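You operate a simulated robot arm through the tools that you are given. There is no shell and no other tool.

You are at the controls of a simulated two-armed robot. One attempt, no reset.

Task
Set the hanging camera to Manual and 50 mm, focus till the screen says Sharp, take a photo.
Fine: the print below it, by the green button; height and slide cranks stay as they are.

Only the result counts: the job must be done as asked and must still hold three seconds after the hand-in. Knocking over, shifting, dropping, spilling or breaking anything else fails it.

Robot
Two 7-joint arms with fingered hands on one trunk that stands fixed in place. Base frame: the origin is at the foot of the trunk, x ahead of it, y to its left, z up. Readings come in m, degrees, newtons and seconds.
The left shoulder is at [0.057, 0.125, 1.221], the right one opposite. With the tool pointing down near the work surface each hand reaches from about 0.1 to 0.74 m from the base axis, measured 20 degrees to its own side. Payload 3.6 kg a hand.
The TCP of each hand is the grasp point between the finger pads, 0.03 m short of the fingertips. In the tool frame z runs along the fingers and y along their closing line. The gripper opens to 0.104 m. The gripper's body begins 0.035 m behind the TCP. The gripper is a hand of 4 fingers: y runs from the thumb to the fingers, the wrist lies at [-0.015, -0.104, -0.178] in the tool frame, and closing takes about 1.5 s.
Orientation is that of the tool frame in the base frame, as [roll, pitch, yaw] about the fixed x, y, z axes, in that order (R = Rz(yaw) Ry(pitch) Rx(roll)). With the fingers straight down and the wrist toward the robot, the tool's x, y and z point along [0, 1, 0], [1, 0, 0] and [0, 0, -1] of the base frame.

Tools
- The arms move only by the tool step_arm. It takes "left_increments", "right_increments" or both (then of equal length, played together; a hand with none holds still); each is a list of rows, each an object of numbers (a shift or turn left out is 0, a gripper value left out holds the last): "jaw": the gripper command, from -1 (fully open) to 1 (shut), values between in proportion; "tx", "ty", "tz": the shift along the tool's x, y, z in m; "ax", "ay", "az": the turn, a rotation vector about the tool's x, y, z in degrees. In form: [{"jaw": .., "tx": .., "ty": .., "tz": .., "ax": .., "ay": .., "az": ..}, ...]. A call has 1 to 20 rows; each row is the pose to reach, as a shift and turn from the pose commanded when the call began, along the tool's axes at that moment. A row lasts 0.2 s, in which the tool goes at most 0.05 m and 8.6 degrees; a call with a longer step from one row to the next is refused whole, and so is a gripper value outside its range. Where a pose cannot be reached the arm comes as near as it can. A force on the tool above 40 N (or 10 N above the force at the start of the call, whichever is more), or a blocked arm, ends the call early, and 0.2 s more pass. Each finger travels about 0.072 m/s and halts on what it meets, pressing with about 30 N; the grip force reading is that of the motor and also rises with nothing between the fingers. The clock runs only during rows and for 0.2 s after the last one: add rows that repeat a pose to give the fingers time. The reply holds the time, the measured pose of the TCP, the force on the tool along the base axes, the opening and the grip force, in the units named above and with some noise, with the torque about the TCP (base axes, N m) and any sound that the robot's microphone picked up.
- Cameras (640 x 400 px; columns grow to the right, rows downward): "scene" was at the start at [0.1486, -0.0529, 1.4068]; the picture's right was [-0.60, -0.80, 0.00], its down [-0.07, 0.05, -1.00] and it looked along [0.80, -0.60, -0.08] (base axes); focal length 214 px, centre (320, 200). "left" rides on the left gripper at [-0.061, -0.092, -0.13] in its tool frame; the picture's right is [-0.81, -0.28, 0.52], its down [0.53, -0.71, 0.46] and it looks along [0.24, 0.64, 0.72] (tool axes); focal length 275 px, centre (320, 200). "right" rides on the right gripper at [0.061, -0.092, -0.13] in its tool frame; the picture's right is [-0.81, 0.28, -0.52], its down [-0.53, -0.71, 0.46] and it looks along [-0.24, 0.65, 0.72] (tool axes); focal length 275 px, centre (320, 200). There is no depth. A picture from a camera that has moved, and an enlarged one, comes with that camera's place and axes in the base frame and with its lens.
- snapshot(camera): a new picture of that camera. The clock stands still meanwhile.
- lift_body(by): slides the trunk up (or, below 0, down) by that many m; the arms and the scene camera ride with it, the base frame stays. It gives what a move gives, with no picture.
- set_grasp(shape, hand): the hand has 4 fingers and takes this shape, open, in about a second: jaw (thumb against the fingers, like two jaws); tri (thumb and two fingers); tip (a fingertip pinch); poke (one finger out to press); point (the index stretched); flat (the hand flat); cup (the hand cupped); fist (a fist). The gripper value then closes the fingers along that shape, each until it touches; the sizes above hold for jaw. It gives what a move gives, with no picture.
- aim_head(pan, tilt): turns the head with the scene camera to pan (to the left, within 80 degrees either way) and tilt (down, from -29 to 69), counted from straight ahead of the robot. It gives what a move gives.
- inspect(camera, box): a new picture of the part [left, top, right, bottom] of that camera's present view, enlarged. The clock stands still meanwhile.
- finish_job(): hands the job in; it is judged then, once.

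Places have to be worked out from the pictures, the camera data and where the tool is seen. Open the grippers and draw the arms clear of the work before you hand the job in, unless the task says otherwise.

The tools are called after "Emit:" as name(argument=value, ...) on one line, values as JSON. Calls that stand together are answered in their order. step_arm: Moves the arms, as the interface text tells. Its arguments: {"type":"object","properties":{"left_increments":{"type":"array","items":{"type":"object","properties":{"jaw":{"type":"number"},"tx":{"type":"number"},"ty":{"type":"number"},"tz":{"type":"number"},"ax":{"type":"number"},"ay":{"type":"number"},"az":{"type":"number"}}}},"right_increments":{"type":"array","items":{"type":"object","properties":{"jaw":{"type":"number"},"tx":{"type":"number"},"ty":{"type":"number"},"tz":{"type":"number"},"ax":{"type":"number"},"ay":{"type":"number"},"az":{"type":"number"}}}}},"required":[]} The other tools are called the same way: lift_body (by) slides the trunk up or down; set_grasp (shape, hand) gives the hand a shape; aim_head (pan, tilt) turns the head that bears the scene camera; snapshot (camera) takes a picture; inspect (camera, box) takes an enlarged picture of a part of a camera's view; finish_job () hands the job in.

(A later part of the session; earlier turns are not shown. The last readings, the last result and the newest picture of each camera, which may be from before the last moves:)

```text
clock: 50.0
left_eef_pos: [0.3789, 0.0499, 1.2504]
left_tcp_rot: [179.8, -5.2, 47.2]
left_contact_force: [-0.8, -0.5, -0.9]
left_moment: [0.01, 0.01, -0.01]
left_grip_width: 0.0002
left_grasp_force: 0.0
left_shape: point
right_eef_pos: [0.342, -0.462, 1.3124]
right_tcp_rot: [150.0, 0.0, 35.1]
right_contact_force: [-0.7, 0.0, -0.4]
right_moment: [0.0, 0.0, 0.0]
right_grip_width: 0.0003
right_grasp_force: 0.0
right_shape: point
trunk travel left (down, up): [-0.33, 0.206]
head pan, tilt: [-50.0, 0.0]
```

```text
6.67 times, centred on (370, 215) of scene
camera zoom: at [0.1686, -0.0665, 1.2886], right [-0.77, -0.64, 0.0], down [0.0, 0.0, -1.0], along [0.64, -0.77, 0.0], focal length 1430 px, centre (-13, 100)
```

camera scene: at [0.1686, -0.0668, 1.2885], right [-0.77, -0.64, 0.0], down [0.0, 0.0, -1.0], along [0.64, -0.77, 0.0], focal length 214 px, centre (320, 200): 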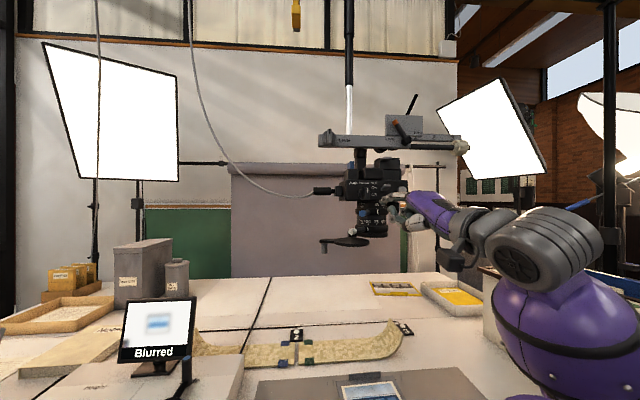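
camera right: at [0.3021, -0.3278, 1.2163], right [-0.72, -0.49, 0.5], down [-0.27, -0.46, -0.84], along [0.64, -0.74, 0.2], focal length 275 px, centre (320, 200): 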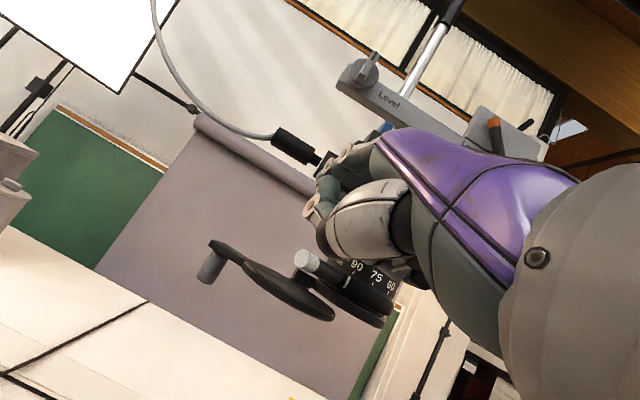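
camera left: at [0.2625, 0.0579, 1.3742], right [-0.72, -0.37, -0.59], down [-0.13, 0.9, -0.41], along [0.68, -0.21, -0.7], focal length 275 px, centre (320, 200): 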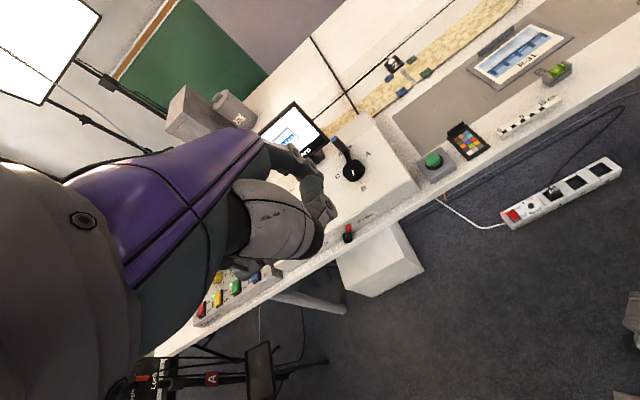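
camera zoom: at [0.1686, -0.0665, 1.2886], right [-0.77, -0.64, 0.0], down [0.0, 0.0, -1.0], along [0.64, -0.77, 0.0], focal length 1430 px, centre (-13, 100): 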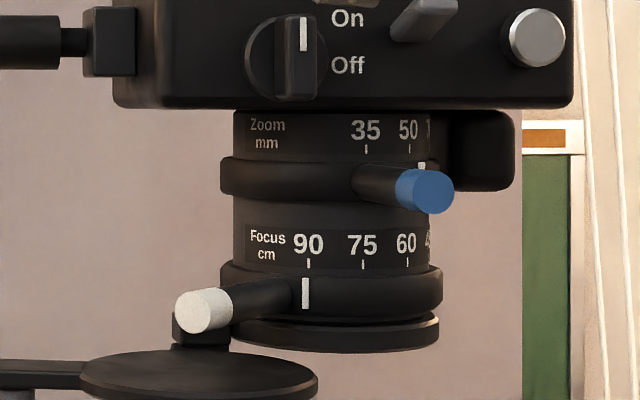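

I overshot by about 4° (mark ≈55° vs 51°). I take the finger over to the right side of the blue lever to nudge it back.

Emit:
step_arm(right_increments=[{"tx": -0.0277, "ty": -0.008, "tz": 0.0088}, {"tx": -0.0554, "ty": -0.016, "tz": 0.0175}, {"tx": -0.0617, "ty": -0.0144, "tz": 0.045}, {"tx": -0.068, "ty": -0.0128, "tz": 0.0724}])

Emit:
inspect(camera="scene", box=[340, 180, 410, 240])

Emit:
snapshot(camera="right")

```text
clock: 51.0
left_eef_pos: [0.3803, 0.0494, 1.2493]
left_tcp_rot: [179.9, -5.2, 47.0]
left_contact_force: [-0.3, 0.2, -0.4]
left_moment: [-0.01, -0.02, 0.01]
left_grip_width: 0.0001
left_grasp_force: 0.0
left_shape: point
right_eef_pos: [0.2993, -0.5232, 1.2427]
right_tcp_rot: [150.1, 0.0, 34.9]
right_contact_force: [0.0, -0.7, 0.3]
right_moment: [-0.01, -0.01, -0.01]
right_grip_width: 0.0
right_grasp_force: 0.1
right_shape: point
trunk travel left (down, up): [-0.33, 0.206]
head pan, tilt: [-50.0, 0.0]
```

```text
6.67 times, centred on (375, 210) of scene
camera zoom: at [0.1685, -0.0672, 1.2885], right [-0.77, -0.64, 0.0], down [0.0, 0.0, -1.0], along [0.64, -0.77, 0.0], focal length 1430 px, centre (-47, 133)
```

zoom: 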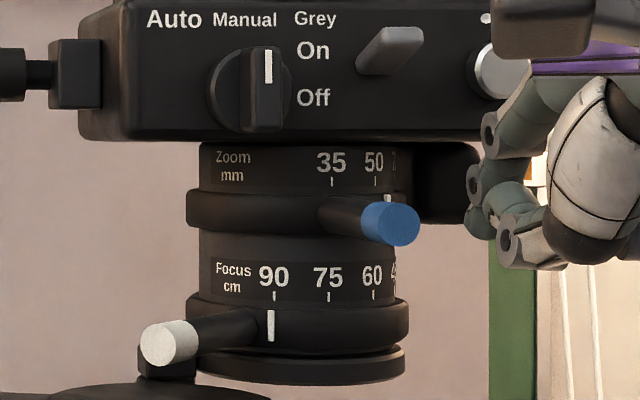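

```text
taken
camera right: at [0.2648, -0.3697, 1.3101], right [-0.68, -0.45, 0.59], down [-0.66, 0.01, -0.75], along [0.33, -0.89, -0.31], focal length 275 px, centre (320, 200)
```

right: 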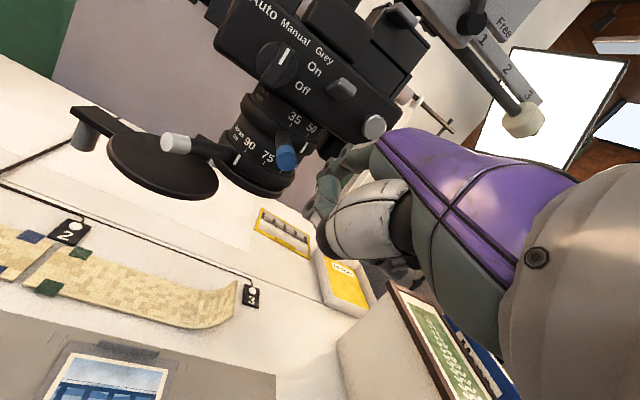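

Both cameras now see lever, mark and finger well; the overshoot is about 3°. I approach the lever from the right in small steps.

Emit:
step_arm(right_increments=[{"tx": 0.006, "ty": -0.0007, "tz": -0.0004}, {"tx": 0.012, "ty": -0.0014, "tz": -0.0008}, {"tx": 0.0168, "ty": -0.002, "tz": -0.0012}])

Emit:
inspect(camera="scene", box=[340, 180, 410, 240])

```text
clock: 51.9
left_eef_pos: [0.3803, 0.0497, 1.2502]
left_tcp_rot: [180.0, -5.2, 47.1]
left_contact_force: [-1.0, -0.3, -0.4]
left_moment: [0.01, 0.01, -0.01]
left_grip_width: 0.0
left_grasp_force: 0.1
left_shape: point
right_eef_pos: [0.3106, -0.5117, 1.2438]
right_tcp_rot: [150.0, 0.0, 35.0]
right_contact_force: [0.2, 0.3, 1.5]
right_moment: [0.0, -0.02, 0.0]
right_grip_width: 0.0
right_grasp_force: 0.0
right_shape: point
trunk travel left (down, up): [-0.33, 0.206]
head pan, tilt: [-50.0, 0.0]
```

```text
6.67 times, centred on (375, 210) of scene
camera zoom: at [0.1688, -0.0669, 1.2885], right [-0.77, -0.64, 0.0], down [0.0, 0.0, -1.0], along [0.64, -0.77, 0.0], focal length 1430 px, centre (-47, 133)
```

zoom: 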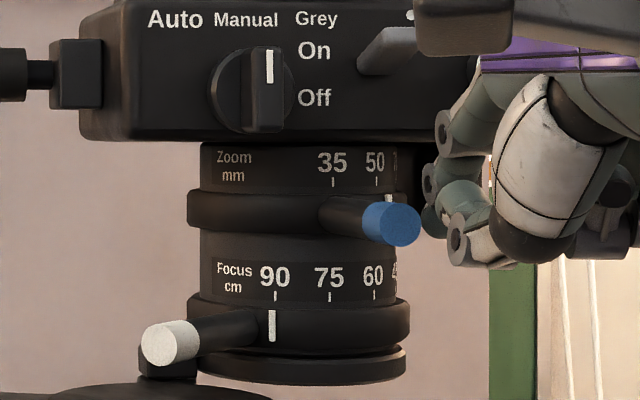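

The tip is right beside the lever. I nudge about 4 mm more and check.

Emit:
step_arm(right_increments=[{"tx": 0.002, "ty": -0.0002, "tz": -0.0001}, {"tx": 0.004, "ty": -0.0005, "tz": -0.0003}])

Emit:
inspect(camera="scene", box=[340, 180, 410, 240])

```text
clock: 52.5
left_eef_pos: [0.3786, 0.0492, 1.2505]
left_tcp_rot: [179.9, -5.2, 47.2]
left_contact_force: [0.4, -1.1, 0.7]
left_moment: [-0.02, -0.02, -0.01]
left_grip_width: 0.0
left_grasp_force: 0.0
left_shape: point
right_eef_pos: [0.3134, -0.5093, 1.2437]
right_tcp_rot: [150.1, -0.1, 35.0]
right_contact_force: [0.1, 0.3, 0.6]
right_moment: [-0.02, 0.02, -0.01]
right_grip_width: 0.0
right_grasp_force: 0.1
right_shape: point
trunk travel left (down, up): [-0.33, 0.206]
head pan, tilt: [-50.0, 0.0]
```

```text
6.67 times, centred on (375, 210) of scene
camera zoom: at [0.1688, -0.067, 1.2885], right [-0.77, -0.64, 0.0], down [0.0, 0.0, -1.0], along [0.64, -0.77, 0.0], focal length 1430 px, centre (-47, 133)
```

zoom: 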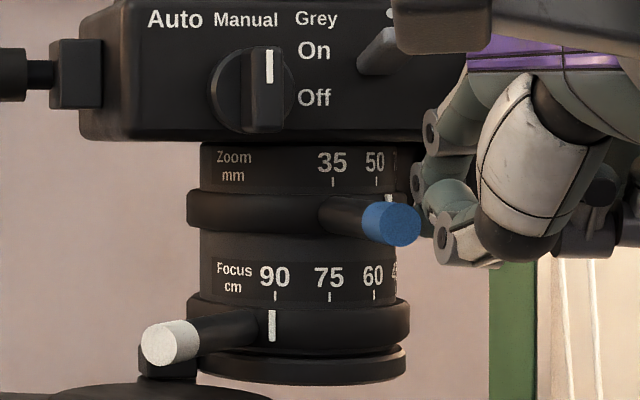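

Emit:
step_arm(right_increments=[{"tx": 0.002, "ty": -0.0002, "tz": -0.0001}, {"tx": 0.004, "ty": -0.0005, "tz": -0.0003}])

Emit:
inspect(camera="scene", box=[340, 180, 410, 240])

Emit:
inspect(camera="right", box=[220, 90, 360, 210])

```text
clock: 53.0
left_eef_pos: [0.379, 0.0503, 1.2497]
left_tcp_rot: [179.9, -5.2, 47.0]
left_contact_force: [0.0, 0.1, 0.2]
left_moment: [-0.05, 0.0, 0.01]
left_grip_width: 0.0001
left_grasp_force: 0.1
left_shape: point
right_eef_pos: [0.3167, -0.5069, 1.2437]
right_tcp_rot: [149.9, 0.0, 35.0]
right_contact_force: [-1.0, -1.0, 0.1]
right_moment: [0.0, -0.02, -0.04]
right_grip_width: 0.0959
right_grasp_force: 0.1
right_shape: point
trunk travel left (down, up): [-0.33, 0.206]
head pan, tilt: [-50.0, 0.0]
```

```text
6.67 times, centred on (375, 210) of scene
camera zoom: at [0.1686, -0.067, 1.2885], right [-0.77, -0.64, 0.0], down [0.0, 0.0, -1.0], along [0.64, -0.77, 0.0], focal length 1430 px, centre (-47, 133)
```

zoom: 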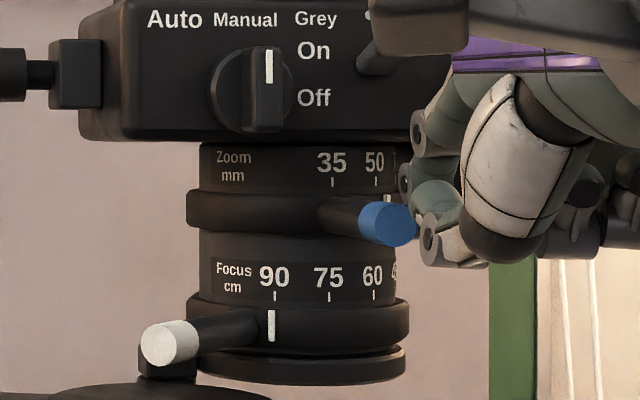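

```text
3.33 times, centred on (290, 150) of right
camera zoom: at [0.2824, -0.3526, 1.3107], right [-0.68, -0.45, 0.59], down [-0.66, 0.01, -0.75], along [0.33, -0.89, -0.31], focal length 918 px, centre (420, 367)
```

zoom: 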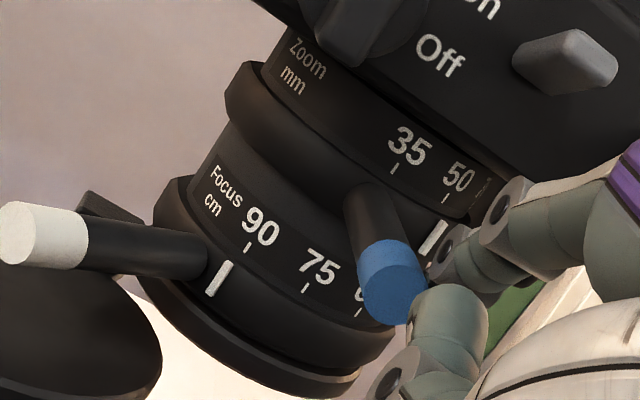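

The lever has started to move. I zoom in on both views to judge the mark against the 50 tick more precisely.

Emit:
inspect(camera="scene", box=[360, 188, 390, 218])

Emit:
inspect(camera="right", box=[320, 130, 370, 175])

```text
13.33 times, centred on (375, 203) of scene
camera zoom: at [0.1686, -0.067, 1.2885], right [-0.77, -0.64, 0.0], down [0.0, 0.0, -1.0], along [0.64, -0.77, 0.0], focal length 2860 px, centre (-413, 160)
```

zoom: 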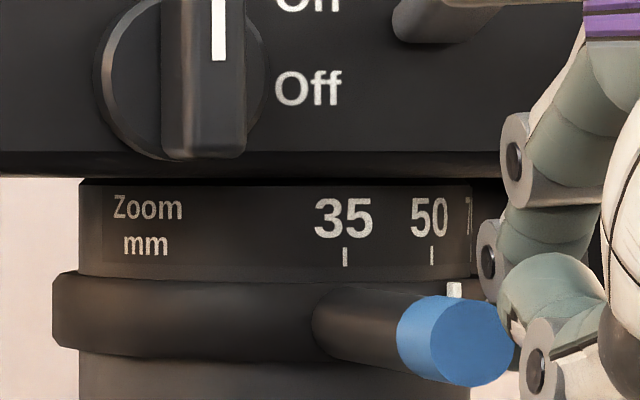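

```text
8.89 times, centred on (345, 152) of right
camera zoom: at [0.2824, -0.3526, 1.3107], right [-0.68, -0.45, 0.59], down [-0.66, 0.01, -0.75], along [0.33, -0.89, -0.31], focal length 2447 px, centre (98, 622)
```

zoom: 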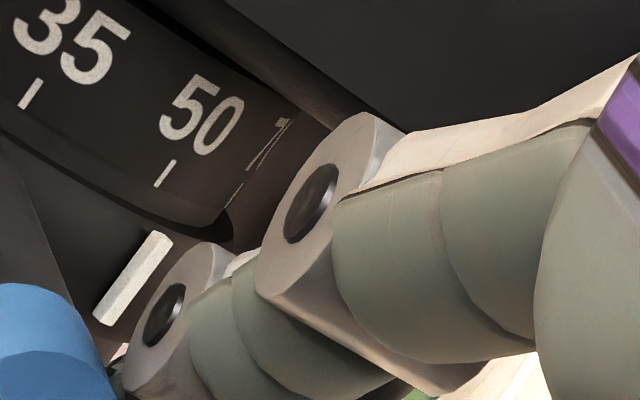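

Both views now put the mark on the 50 tick (within about 1°). I withdraw the finger to the right and back, then confirm the zoom setting.

Emit:
step_arm(right_increments=[{"tx": -0.0075, "ty": 0.0009, "tz": 0.0005}, {"tx": -0.0149, "ty": 0.0018, "tz": 0.001}, {"tx": -0.0149, "ty": -0.0049, "tz": -0.0375}, {"tx": -0.0149, "ty": -0.0115, "tz": -0.076}])

Emit:
inspect(camera="scene", box=[340, 180, 410, 240])

Emit:
inspect(camera="right", box=[200, 100, 360, 240])

Emit:
inspect(camera="scene", box=[100, 280, 220, 400])

```text
clock: 54.0
left_eef_pos: [0.3793, 0.0492, 1.249]
left_tcp_rot: [179.8, -5.2, 47.1]
left_contact_force: [-0.5, 0.6, 0.5]
left_moment: [0.01, -0.02, -0.03]
left_grip_width: 0.0001
left_grasp_force: 0.1
left_shape: point
right_eef_pos: [0.2767, -0.4778, 1.3056]
right_tcp_rot: [150.0, 0.1, 35.0]
right_contact_force: [-0.6, 0.7, -0.7]
right_moment: [0.0, -0.01, -0.02]
right_grip_width: 0.0
right_grasp_force: 0.1
right_shape: point
trunk travel left (down, up): [-0.33, 0.206]
head pan, tilt: [-50.0, 0.0]
```

```text
6.67 times, centred on (375, 210) of scene
camera zoom: at [0.1686, -0.0667, 1.2885], right [-0.77, -0.64, 0.0], down [0.0, 0.0, -1.0], along [0.64, -0.77, 0.0], focal length 1430 px, centre (-47, 133)
```

zoom: 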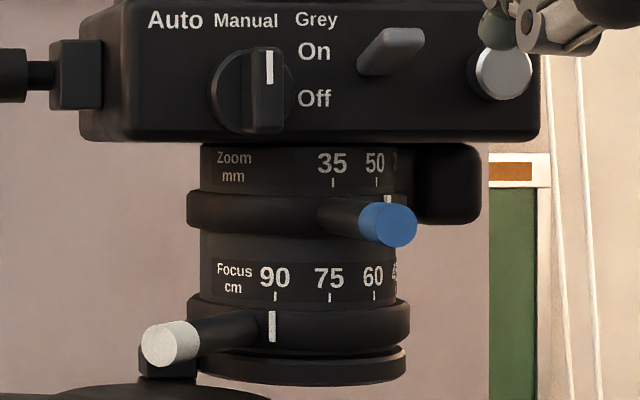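

```text
2.86 times, centred on (280, 170) of right
camera zoom: at [0.2434, -0.3228, 1.3731], right [-0.67, -0.45, 0.59], down [-0.66, 0.01, -0.75], along [0.33, -0.89, -0.31], focal length 786 px, centre (434, 286)
```

zoom: 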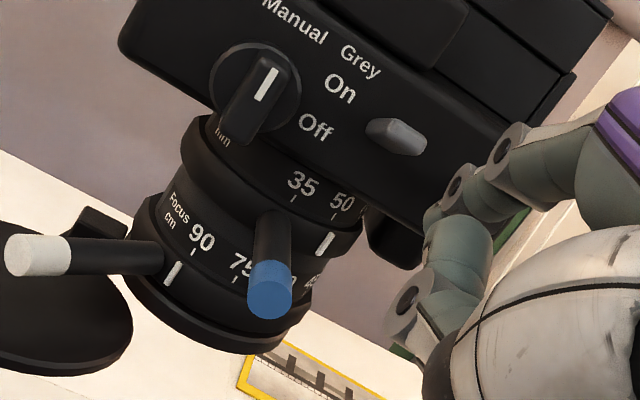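

```text
3.33 times, centred on (160, 340) of scene
camera zoom: at [0.1686, -0.0667, 1.2885], right [-0.77, -0.64, 0.0], down [0.0, 0.0, -1.0], along [0.64, -0.77, 0.0], focal length 715 px, centre (853, -267)
```

zoom: 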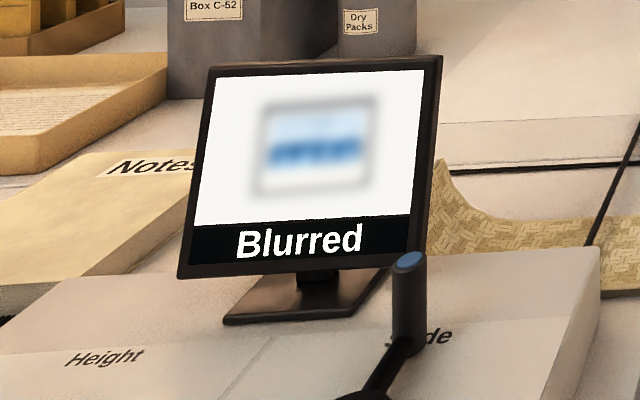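

Zoom 50 mm is set (the picture on the screen grew accordingly) and it's still Blurred. Before working the focus lever I lower the trunk 6 cm for better arm reach; the hand is clear of everything.

Emit:
lift_body(by=-0.06)

Emit:
snapshot(camera="scene")

Emit:
inspect(camera="scene", box=[330, 140, 410, 220])

```text
clock: 55.0
left_eef_pos: [0.3804, 0.0491, 1.1883]
left_tcp_rot: [179.8, -5.1, 47.1]
left_contact_force: [0.3, 0.0, 0.0]
left_moment: [0.01, 0.01, -0.01]
left_grip_width: 0.0
left_grasp_force: 0.1
left_shape: point
right_eef_pos: [0.2763, -0.4758, 1.245]
right_tcp_rot: [150.0, 0.0, 35.0]
right_contact_force: [-0.2, 0.0, -0.6]
right_moment: [-0.02, 0.01, 0.01]
right_grip_width: 0.0001
right_grasp_force: 0.2
right_shape: point
trunk travel left (down, up): [-0.27, 0.266]
head pan, tilt: [-50.0, 0.0]
```

```text
taken
camera scene: at [0.1819, -0.067, 1.2303], right [-0.77, -0.64, 0.0], down [0.0, 0.0, -1.0], along [0.64, -0.77, 0.0], focal length 214 px, centre (320, 200)
```

scene: 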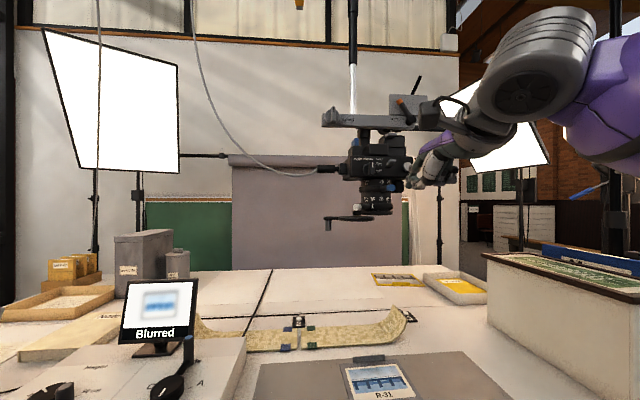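

```text
5.00 times, centred on (370, 180) of scene
camera zoom: at [0.1819, -0.067, 1.2303], right [-0.77, -0.64, 0.0], down [0.0, 0.0, -1.0], along [0.64, -0.77, 0.0], focal length 1072 px, centre (70, 300)
```

zoom: 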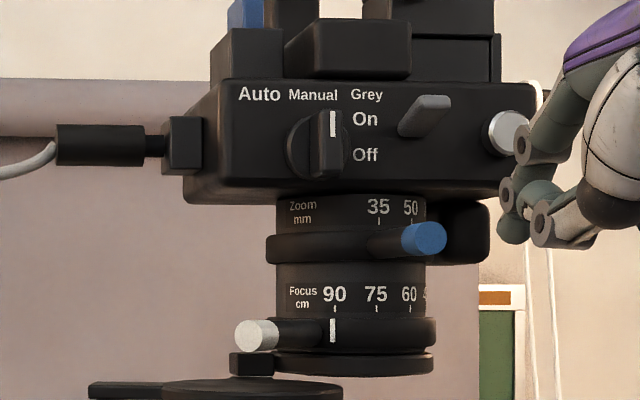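

I now carry the finger in front of the levers over to the left side of the white focus lever, staying well back from the lens.

Emit:
step_arm(right_increments=[{"tx": 0.0423, "ty": -0.0101, "tz": -0.0141, "ay": -2.5, "az": 4.33}, {"tx": 0.0845, "ty": -0.0202, "tz": -0.0282, "ay": -5, "az": 8.66}, {"tx": 0.1085, "ty": -0.0055, "tz": -0.012, "ay": -5, "az": 8.66}, {"tx": 0.1326, "ty": 0.0093, "tz": 0.0042, "ay": -5, "az": 8.66}, {"tx": 0.1566, "ty": 0.024, "tz": 0.0204, "ay": -5, "az": 8.66}])

Emit:
snapshot(camera="scene")

Emit:
snapshot(camera="right")

```text
clock: 56.2
left_eef_pos: [0.3802, 0.0488, 1.191]
left_tcp_rot: [-180.0, -5.2, 47.2]
left_contact_force: [0.2, 0.1, -0.3]
left_moment: [0.01, 0.01, 0.0]
left_grip_width: 0.0001
left_grasp_force: 0.1
left_shape: point
right_eef_pos: [0.426, -0.4098, 1.238]
right_tcp_rot: [150.0, -0.1, 25.2]
right_contact_force: [1.1, -0.2, -1.0]
right_moment: [0.02, 0.0, -0.01]
right_grip_width: 0.0
right_grasp_force: 0.1
right_shape: point
trunk travel left (down, up): [-0.27, 0.266]
head pan, tilt: [-50.0, 0.0]
```

```text
taken
camera scene: at [0.1828, -0.0671, 1.2301], right [-0.77, -0.64, 0.0], down [0.0, 0.0, -1.0], along [0.64, -0.77, 0.0], focal length 214 px, centre (320, 200)
```

scene: 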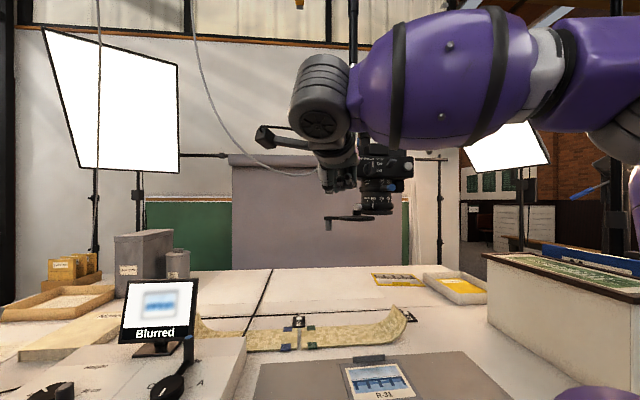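

```text
taken
camera right: at [0.4188, -0.2529, 1.3049], right [-0.74, -0.32, 0.59], down [-0.65, 0.13, -0.75], along [0.17, -0.94, -0.31], focal length 275 px, centre (320, 200)
```

right: 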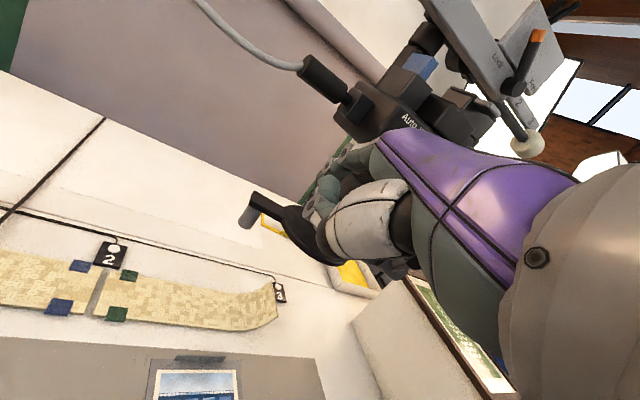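

Emit:
inspect(camera="scene", box=[310, 140, 410, 240])

Emit:
inspect(camera="right", box=[220, 120, 420, 280])

```text
4.00 times, centred on (360, 190) of scene
camera zoom: at [0.1828, -0.0671, 1.2301], right [-0.77, -0.64, 0.0], down [0.0, 0.0, -1.0], along [0.64, -0.77, 0.0], focal length 858 px, centre (160, 240)
```

zoom: 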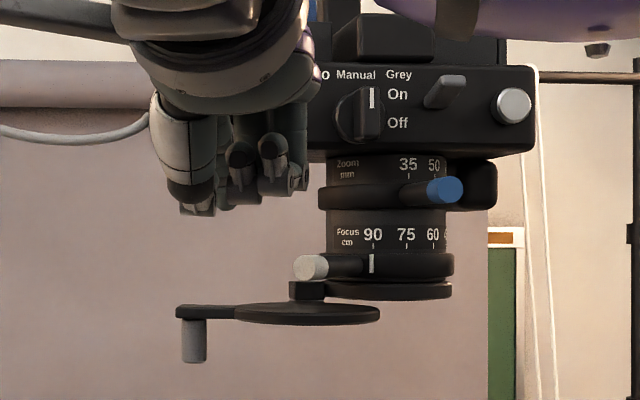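

```text
2.50 times, centred on (320, 200) of right
camera zoom: at [0.4188, -0.2529, 1.3049], right [-0.74, -0.32, 0.59], down [-0.65, 0.13, -0.75], along [0.17, -0.94, -0.31], focal length 688 px, centre (320, 200)
```

zoom: 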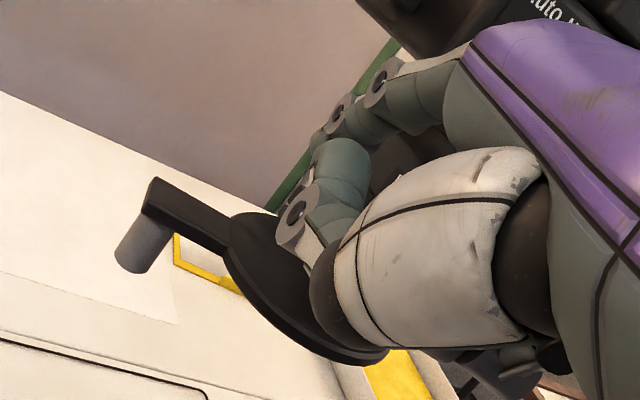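

I lower the tip beside the white lever's left side with about 1.4 cm margin.

Emit:
step_arm(right_increments=[{"tx": -0.008, "ty": 0.0067, "tz": 0.0172}, {"tx": -0.016, "ty": 0.0134, "tz": 0.0345}, {"tx": -0.024, "ty": 0.0201, "tz": 0.0517}])

Emit:
inspect(camera="scene", box=[310, 140, 410, 240])

Emit:
inspect(camera="right", box=[220, 120, 420, 280])

```text
clock: 57.0
left_eef_pos: [0.3796, 0.0486, 1.1902]
left_tcp_rot: [-180.0, -5.2, 47.1]
left_contact_force: [0.1, -0.3, 0.4]
left_moment: [0.0, 0.04, 0.03]
left_grip_width: 0.0
left_grasp_force: 0.0
left_shape: point
right_eef_pos: [0.4204, -0.4596, 1.2014]
right_tcp_rot: [150.0, 0.0, 25.1]
right_contact_force: [-0.6, 0.2, -0.4]
right_moment: [0.0, -0.01, 0.04]
right_grip_width: 0.0
right_grasp_force: 0.0
right_shape: point
trunk travel left (down, up): [-0.27, 0.266]
head pan, tilt: [-50.0, 0.0]
```

```text
4.00 times, centred on (360, 190) of scene
camera zoom: at [0.1822, -0.0674, 1.2302], right [-0.77, -0.64, 0.0], down [0.0, 0.0, -1.0], along [0.64, -0.77, 0.0], focal length 858 px, centre (160, 240)
```

zoom: 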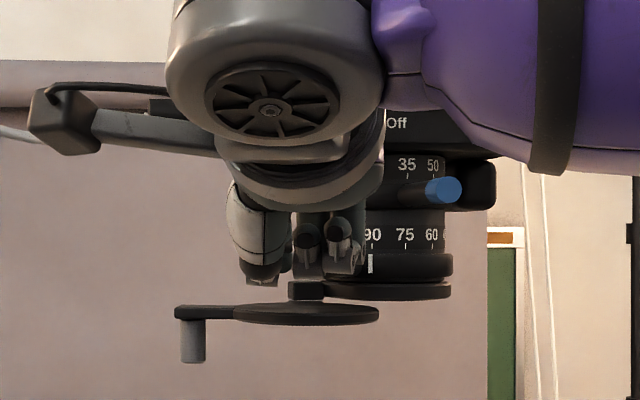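

```text
2.50 times, centred on (320, 200) of right
camera zoom: at [0.4129, -0.3027, 1.2686], right [-0.74, -0.32, 0.59], down [-0.65, 0.13, -0.75], along [0.17, -0.94, -0.31], focal length 688 px, centre (320, 200)
```

zoom: 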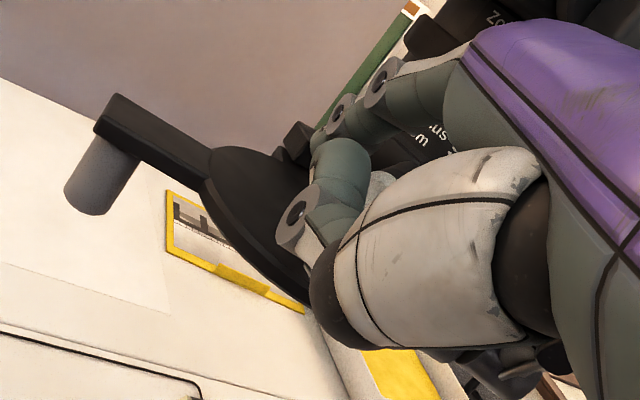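

The white lever's end sits just right of the fingertip. I push it to the right along its arc by roughly 18°.

Emit:
step_arm(right_increments=[{"tx": -0.01, "ty": -0.0053, "tz": -0.0031}, {"tx": -0.0158, "ty": -0.0088, "tz": -0.0051}, {"tx": -0.0216, "ty": -0.0123, "tz": -0.0071}, {"tx": -0.0278, "ty": -0.0148, "tz": -0.0086}, {"tx": -0.0339, "ty": -0.0173, "tz": -0.01}])

Emit:
inspect(camera="scene", box=[310, 140, 410, 240])

Emit:
inspect(camera="right", box=[220, 120, 420, 280])

Emit:
inspect(camera="scene", box=[100, 270, 220, 370])

```text
clock: 58.2
left_eef_pos: [0.3795, 0.0498, 1.1898]
left_tcp_rot: [179.9, -5.1, 47.0]
left_contact_force: [0.1, -0.3, 0.1]
left_moment: [-0.03, 0.02, -0.02]
left_grip_width: 0.0
left_grasp_force: 0.1
left_shape: point
right_eef_pos: [0.3792, -0.4568, 1.2033]
right_tcp_rot: [150.0, 0.0, 25.0]
right_contact_force: [0.0, 0.2, -0.2]
right_moment: [-0.03, 0.02, 0.07]
right_grip_width: 0.0
right_grasp_force: 0.1
right_shape: point
trunk travel left (down, up): [-0.27, 0.266]
head pan, tilt: [-50.0, 0.0]
```

```text
4.00 times, centred on (360, 190) of scene
camera zoom: at [0.182, -0.0671, 1.2303], right [-0.77, -0.64, 0.0], down [0.0, 0.0, -1.0], along [0.64, -0.77, 0.0], focal length 858 px, centre (160, 240)
```

zoom: 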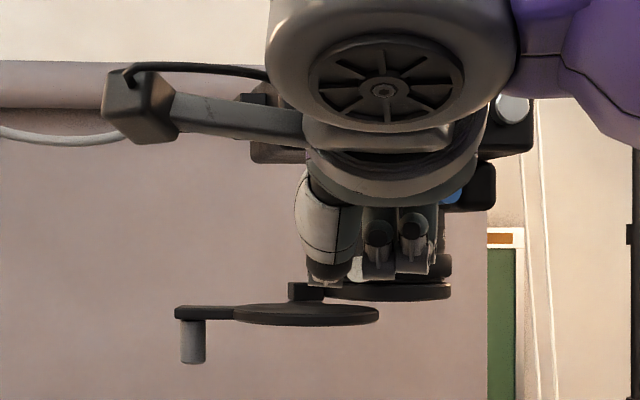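

```text
2.50 times, centred on (320, 200) of right
camera zoom: at [0.373, -0.2991, 1.2699], right [-0.74, -0.32, 0.59], down [-0.65, 0.13, -0.75], along [0.17, -0.94, -0.31], focal length 688 px, centre (320, 200)
```

zoom: 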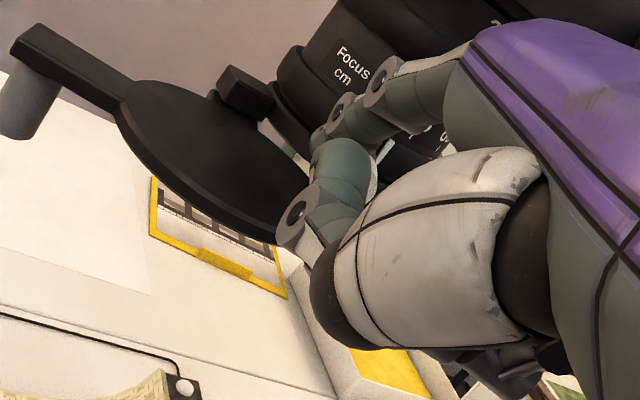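

```text
4.00 times, centred on (160, 320) of scene
camera zoom: at [0.182, -0.0671, 1.2303], right [-0.77, -0.64, 0.0], down [0.0, 0.0, -1.0], along [0.64, -0.77, 0.0], focal length 858 px, centre (960, -280)
```

zoom: 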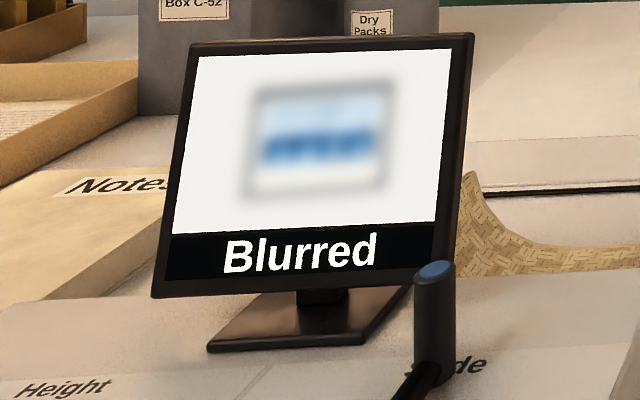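

The focus lever has moved about 20° and the screen is still Blurred. To pass beneath the blue lever I back off slightly and flatten the finger to 45° tilt with more yaw to the right.

Emit:
step_arm(right_increments=[{"tx": 0.012}, {"tx": 0.0068, "ty": 0.0007, "tz": 0.0077, "ax": -4.97, "ay": 3.05, "az": -3.98}, {"tx": 0.0016, "ty": 0.0013, "tz": 0.0153, "ax": -9.94, "ay": 6.11, "az": -7.95}, {"tx": -0.0036, "ty": 0.002, "tz": 0.023, "ax": -14.91, "ay": 9.16, "az": -11.93}])

Emit:
inspect(camera="scene", box=[310, 140, 410, 240])

Emit:
snapshot(camera="right")

```text
clock: 59.2
left_eef_pos: [0.3799, 0.0483, 1.1896]
left_tcp_rot: [179.9, -5.3, 47.0]
left_contact_force: [-0.3, 0.8, 0.5]
left_moment: [0.04, 0.0, -0.02]
left_grip_width: 0.0
left_grasp_force: 0.0
left_shape: point
right_eef_pos: [0.3821, -0.472, 1.1849]
right_tcp_rot: [134.9, 0.0, 40.0]
right_contact_force: [-0.1, -0.1, 0.1]
right_moment: [0.0, 0.0, 0.01]
right_grip_width: 0.0
right_grasp_force: 0.0
right_shape: point
trunk travel left (down, up): [-0.27, 0.266]
head pan, tilt: [-50.0, 0.0]
```

```text
4.00 times, centred on (360, 190) of scene
camera zoom: at [0.1817, -0.0674, 1.2303], right [-0.77, -0.64, 0.0], down [0.0, 0.0, -1.0], along [0.64, -0.77, 0.0], focal length 858 px, centre (160, 240)
```

zoom: 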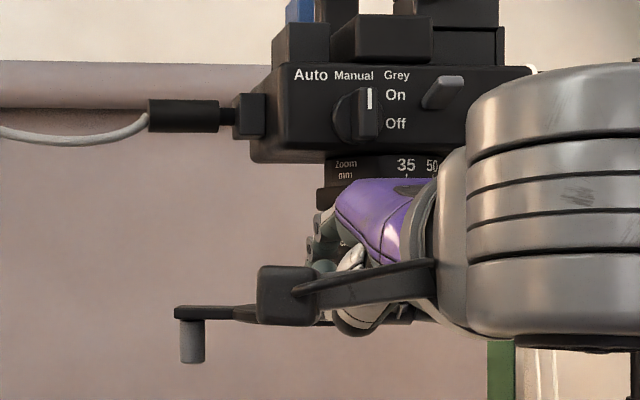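

```text
taken
camera right: at [0.3278, -0.3113, 1.2119], right [-0.73, -0.39, 0.56], down [-0.52, -0.2, -0.83], along [0.44, -0.9, -0.06], focal length 275 px, centre (320, 200)
```

right: 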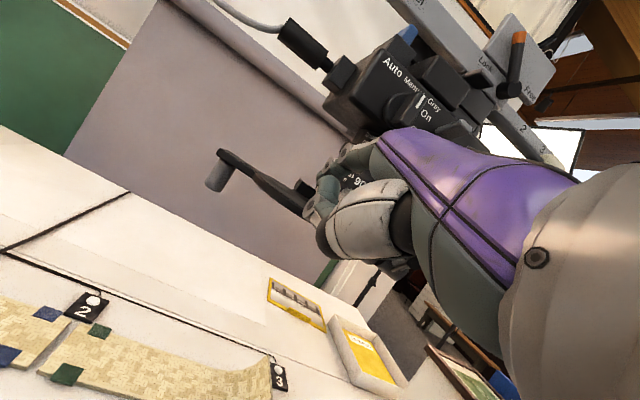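

The pose was reached exactly, with the tip left of the white lever. I push it further along the arc (to about 126° lever azimuth) and watch the screen.

Emit:
step_arm(right_increments=[{"tx": -0.0092, "ty": -0.0047, "tz": -0.0047}, {"tx": -0.0158, "ty": -0.0074, "tz": -0.0074}, {"tx": -0.0223, "ty": -0.01, "tz": -0.01}, {"tx": -0.0294, "ty": -0.0119, "tz": -0.0119}, {"tx": -0.0364, "ty": -0.0138, "tz": -0.0138}])

Emit:
snapshot(camera="scene")

Emit:
inspect(camera="right", box=[240, 100, 440, 260])

Emit:
inspect(camera="scene", box=[100, 270, 220, 370])

```text
clock: 60.5
left_eef_pos: [0.3793, 0.0489, 1.1894]
left_tcp_rot: [179.9, -5.2, 47.1]
left_contact_force: [-1.0, -0.6, -0.2]
left_moment: [0.03, -0.01, 0.0]
left_grip_width: 0.0
left_grasp_force: 0.1
left_shape: point
right_eef_pos: [0.3413, -0.4798, 1.185]
right_tcp_rot: [135.0, 0.0, 40.0]
right_contact_force: [0.2, 0.1, -0.1]
right_moment: [0.05, -0.02, 0.04]
right_grip_width: 0.0
right_grasp_force: 0.0
right_shape: point
trunk travel left (down, up): [-0.27, 0.266]
head pan, tilt: [-50.0, 0.0]
```

```text
taken
camera scene: at [0.1819, -0.067, 1.2303], right [-0.77, -0.64, 0.0], down [0.0, 0.0, -1.0], along [0.64, -0.77, 0.0], focal length 214 px, centre (320, 200)
```

scene: 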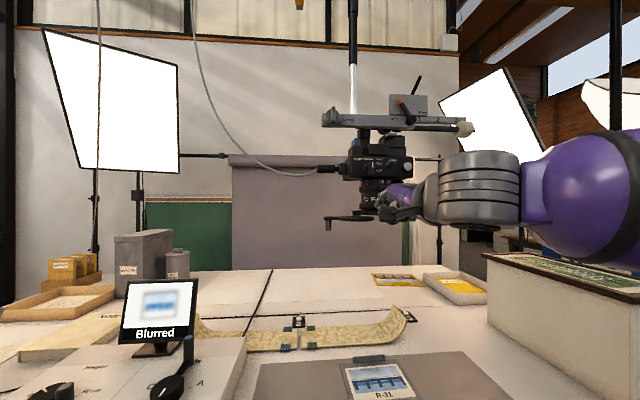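

```text
2.50 times, centred on (340, 180) of right
camera zoom: at [0.2871, -0.3197, 1.2129], right [-0.73, -0.39, 0.56], down [-0.53, -0.2, -0.83], along [0.44, -0.9, -0.06], focal length 688 px, centre (270, 250)
```

zoom: 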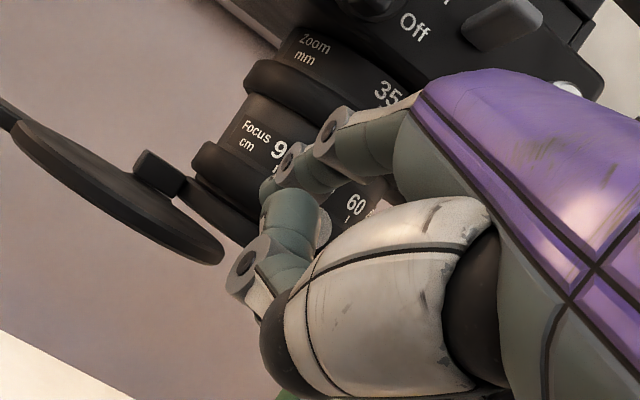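

```text
4.00 times, centred on (160, 320) of scene
camera zoom: at [0.1819, -0.067, 1.2303], right [-0.77, -0.64, 0.0], down [0.0, 0.0, -1.0], along [0.64, -0.77, 0.0], focal length 858 px, centre (960, -280)
```

zoom: 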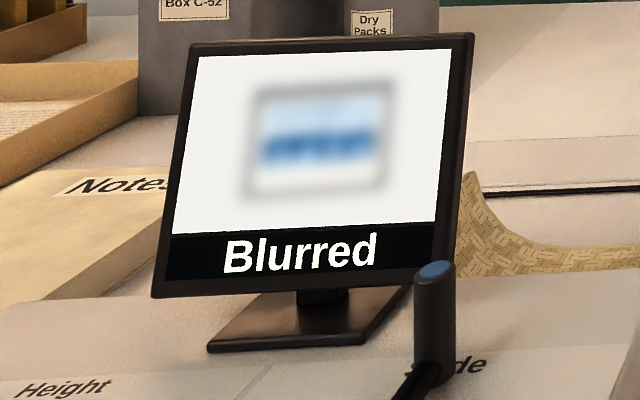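

Still Blurred and no stray contact; I continue the push another 20°, passing under the blue lever.

Emit:
step_arm(right_increments=[{"tx": -0.0075, "ty": -0.0008, "tz": -0.0008}, {"tx": -0.0149, "ty": -0.0013, "tz": -0.0013}, {"tx": -0.0225, "ty": -0.0014, "tz": -0.0014}, {"tx": -0.03, "ty": -0.0013, "tz": -0.0013}])

Emit:
inspect(camera="right", box=[240, 100, 440, 260])

Emit:
inspect(camera="scene", box=[310, 140, 410, 240])

Emit:
inspect(camera="scene", box=[100, 270, 220, 370])

```text
clock: 61.5
left_eef_pos: [0.3789, 0.05, 1.1895]
left_tcp_rot: [179.9, -5.2, 47.2]
left_contact_force: [0.2, 0.1, -0.7]
left_moment: [0.01, 0.0, 0.01]
left_grip_width: 0.0
left_grasp_force: 0.0
left_shape: point
right_eef_pos: [0.3185, -0.4967, 1.1845]
right_tcp_rot: [135.0, 0.0, 40.0]
right_contact_force: [0.2, -0.3, 1.2]
right_moment: [-0.04, 0.02, -0.04]
right_grip_width: 0.0001
right_grasp_force: 0.1
right_shape: point
trunk travel left (down, up): [-0.27, 0.266]
head pan, tilt: [-50.0, 0.0]
```

```text
2.50 times, centred on (340, 180) of right
camera zoom: at [0.2634, -0.3364, 1.2123], right [-0.73, -0.39, 0.56], down [-0.53, -0.2, -0.83], along [0.44, -0.9, -0.06], focal length 688 px, centre (270, 250)
```

zoom: 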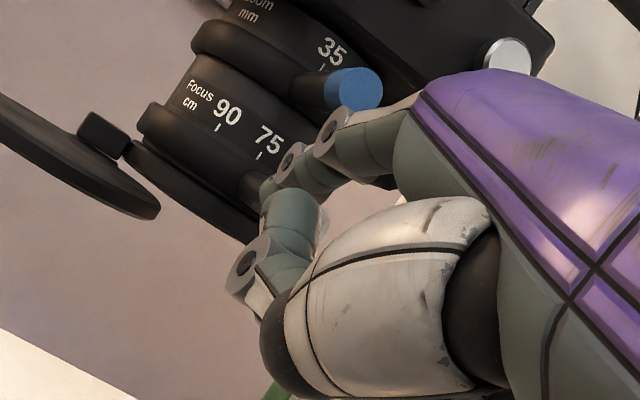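

```text
4.00 times, centred on (360, 190) of scene
camera zoom: at [0.1821, -0.067, 1.2303], right [-0.77, -0.64, 0.0], down [0.0, 0.0, -1.0], along [0.64, -0.77, 0.0], focal length 858 px, centre (160, 240)
```

zoom: 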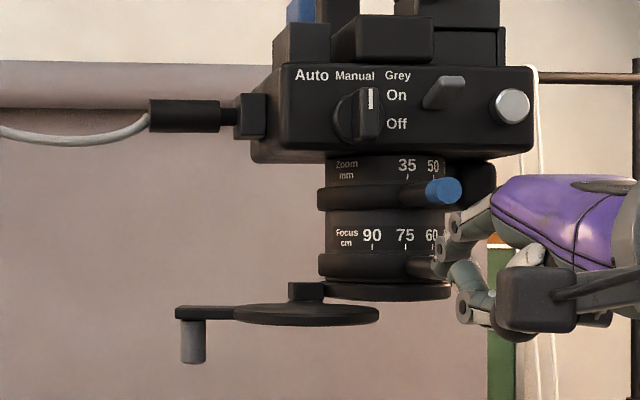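

```text
4.00 times, centred on (160, 320) of scene
camera zoom: at [0.1821, -0.067, 1.2303], right [-0.77, -0.64, 0.0], down [0.0, 0.0, -1.0], along [0.64, -0.77, 0.0], focal length 858 px, centre (960, -280)
```

zoom: 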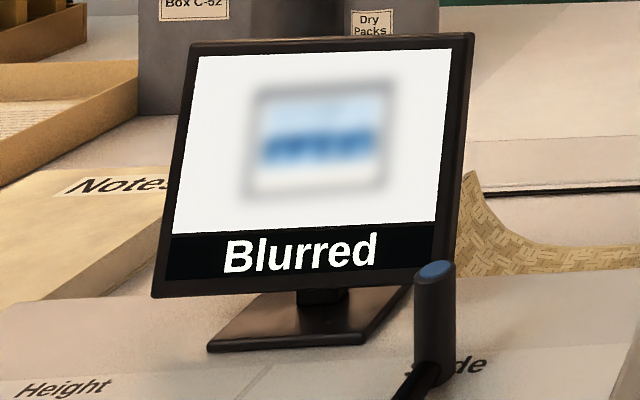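

Views are clear: the white lever follows, zoom remains at 50 and nothing else is touched. I continue the push, yawing the hand to follow the lever.

Emit:
step_arm(right_increments=[{"tx": -0.0122, "ty": 0.0019, "tz": 0.0019, "ay": 2.65, "az": -2.65}, {"tx": -0.0243, "ty": 0.0037, "tz": 0.0037, "ay": 5.3, "az": -5.3}, {"tx": -0.0351, "ty": 0.0068, "tz": 0.0068, "ay": 7.95, "az": -7.95}, {"tx": -0.0459, "ty": 0.0098, "tz": 0.0098, "ay": 10.6, "az": -10.6}])

Emit:
inspect(camera="right", box=[240, 100, 440, 260])

Emit:
inspect(camera="scene", box=[340, 150, 420, 230])

Emit:
inspect(camera="scene", box=[100, 270, 220, 370])

```text
clock: 62.5
left_eef_pos: [0.3795, 0.0495, 1.1898]
left_tcp_rot: [179.8, -5.2, 47.1]
left_contact_force: [0.0, -0.4, 0.2]
left_moment: [0.02, 0.0, 0.02]
left_grip_width: 0.0
left_grasp_force: 0.0
left_shape: point
right_eef_pos: [0.2926, -0.537, 1.1847]
right_tcp_rot: [135.0, 0.0, 55.1]
right_contact_force: [-0.1, 0.1, 0.4]
right_moment: [0.01, 0.0, 0.01]
right_grip_width: 0.0
right_grasp_force: 0.1
right_shape: point
trunk travel left (down, up): [-0.27, 0.266]
head pan, tilt: [-50.0, 0.0]
```

```text
2.50 times, centred on (340, 180) of right
camera zoom: at [0.1977, -0.3962, 1.212], right [-0.6, -0.57, 0.56], down [-0.45, -0.33, -0.83], along [0.65, -0.75, -0.06], focal length 688 px, centre (270, 250)
```

zoom: 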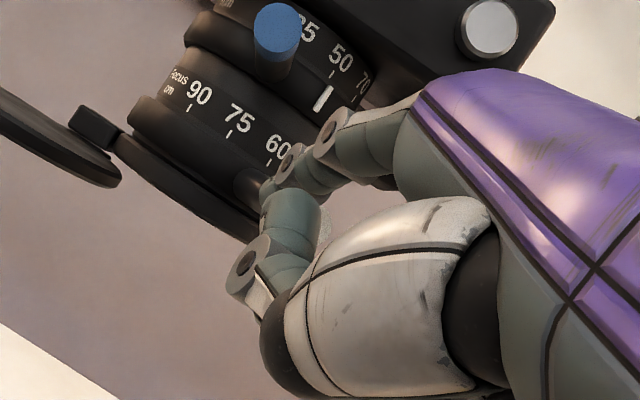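

```text
5.00 times, centred on (380, 190) of scene
camera zoom: at [0.182, -0.0671, 1.2303], right [-0.77, -0.64, 0.0], down [0.0, 0.0, -1.0], along [0.64, -0.77, 0.0], focal length 1072 px, centre (20, 250)
```

zoom: 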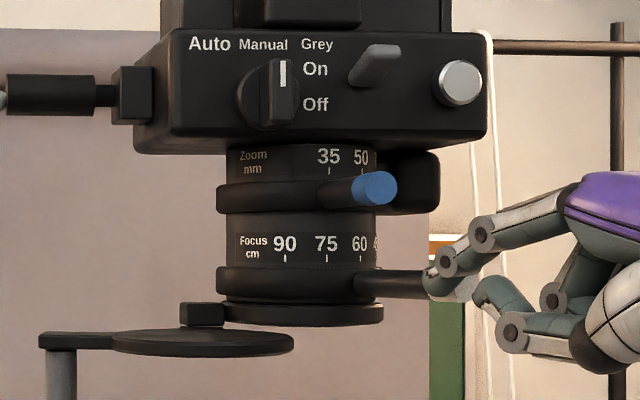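

```text
4.00 times, centred on (160, 320) of scene
camera zoom: at [0.182, -0.0671, 1.2303], right [-0.77, -0.64, 0.0], down [0.0, 0.0, -1.0], along [0.64, -0.77, 0.0], focal length 858 px, centre (960, -280)
```

zoom: 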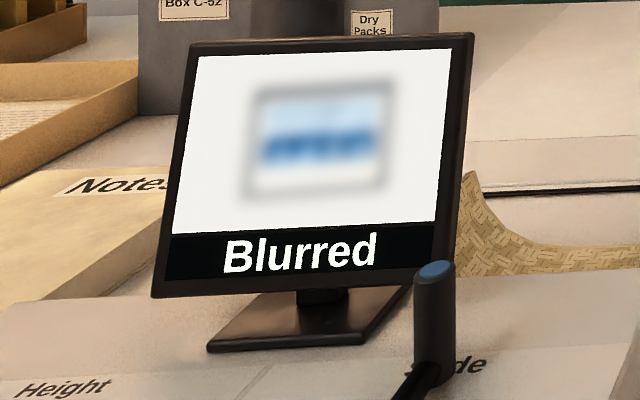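

The focus mark should now be between 60 and 45. I move on in small steps, checking the screen after each.

Emit:
step_arm(right_increments=[{"tx": -0.0037, "ty": 0.0005, "tz": 0.0005}, {"tx": -0.0074, "ty": 0.0009, "tz": 0.0009}])

Emit:
inspect(camera="scene", box=[100, 270, 220, 370])

Emit:
inspect(camera="right", box=[300, 90, 380, 160])

```text
clock: 63.0
left_eef_pos: [0.38, 0.0494, 1.1899]
left_tcp_rot: [179.9, -5.3, 47.2]
left_contact_force: [0.1, 0.3, -0.6]
left_moment: [0.0, 0.01, 0.03]
left_grip_width: 0.0002
left_grasp_force: 0.1
left_shape: point
right_eef_pos: [0.2908, -0.5419, 1.1845]
right_tcp_rot: [135.0, -0.1, 55.1]
right_contact_force: [0.0, 0.3, -0.7]
right_moment: [0.0, 0.01, 0.03]
right_grip_width: 0.0
right_grasp_force: 0.1
right_shape: point
trunk travel left (down, up): [-0.27, 0.266]
head pan, tilt: [-50.0, 0.0]
```

```text
4.00 times, centred on (160, 320) of scene
camera zoom: at [0.1821, -0.0669, 1.2303], right [-0.77, -0.64, 0.0], down [0.0, 0.0, -1.0], along [0.64, -0.77, 0.0], focal length 858 px, centre (960, -280)
```

zoom: 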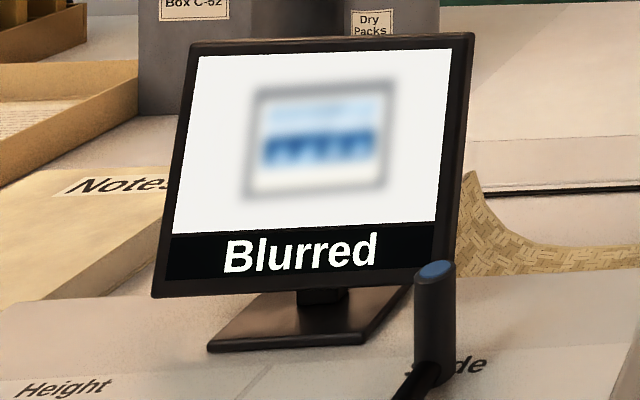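

```text
5.71 times, centred on (340, 125) of right
camera zoom: at [0.1952, -0.4021, 1.2123], right [-0.6, -0.57, 0.56], down [-0.46, -0.33, -0.83], along [0.65, -0.75, -0.06], focal length 1573 px, centre (206, 629)
```

zoom: 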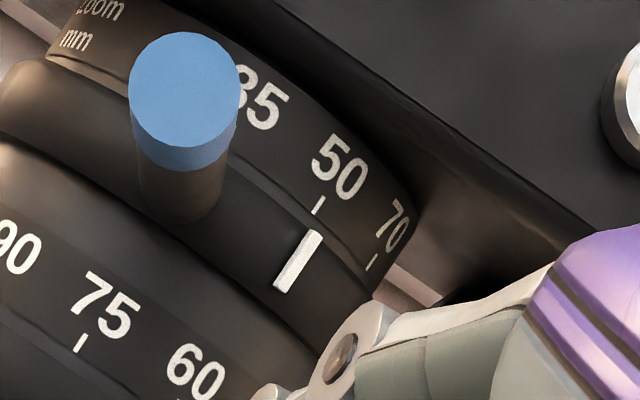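

The picture is getting sharper, and the zoom mark reads on the 50 tick within about 1°. I continue in ~2.5° steps.

Emit:
step_arm(right_increments=[{"tx": -0.0019, "ty": 0.0004, "tz": 0.0004}, {"tx": -0.0038, "ty": 0.0007, "tz": 0.0007}])

Emit:
inspect(camera="scene", box=[100, 270, 220, 370])

```text
clock: 63.6
left_eef_pos: [0.3791, 0.0494, 1.1899]
left_tcp_rot: [180.0, -5.2, 47.1]
left_contact_force: [0.1, 0.2, 0.1]
left_moment: [-0.04, -0.01, 0.0]
left_grip_width: 0.0003
left_grasp_force: 0.1
left_shape: point
right_eef_pos: [0.2884, -0.5464, 1.1859]
right_tcp_rot: [135.0, 0.0, 55.0]
right_contact_force: [-0.1, 0.6, -0.7]
right_moment: [0.02, 0.03, 0.06]
right_grip_width: 0.0001
right_grasp_force: 0.0
right_shape: point
trunk travel left (down, up): [-0.27, 0.266]
head pan, tilt: [-50.0, 0.0]
```

```text
4.00 times, centred on (160, 320) of scene
camera zoom: at [0.1821, -0.067, 1.2303], right [-0.77, -0.64, 0.0], down [0.0, 0.0, -1.0], along [0.64, -0.77, 0.0], focal length 858 px, centre (960, -280)
```

zoom: 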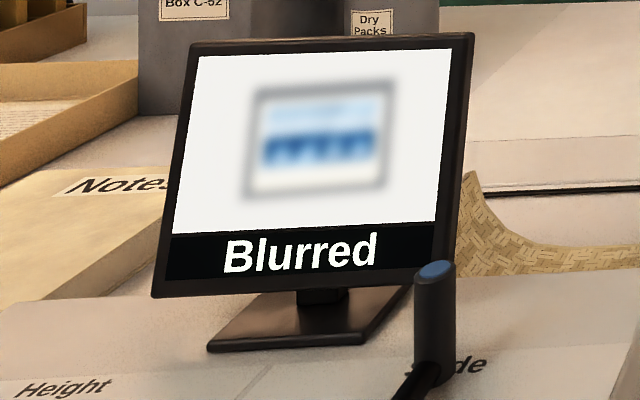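

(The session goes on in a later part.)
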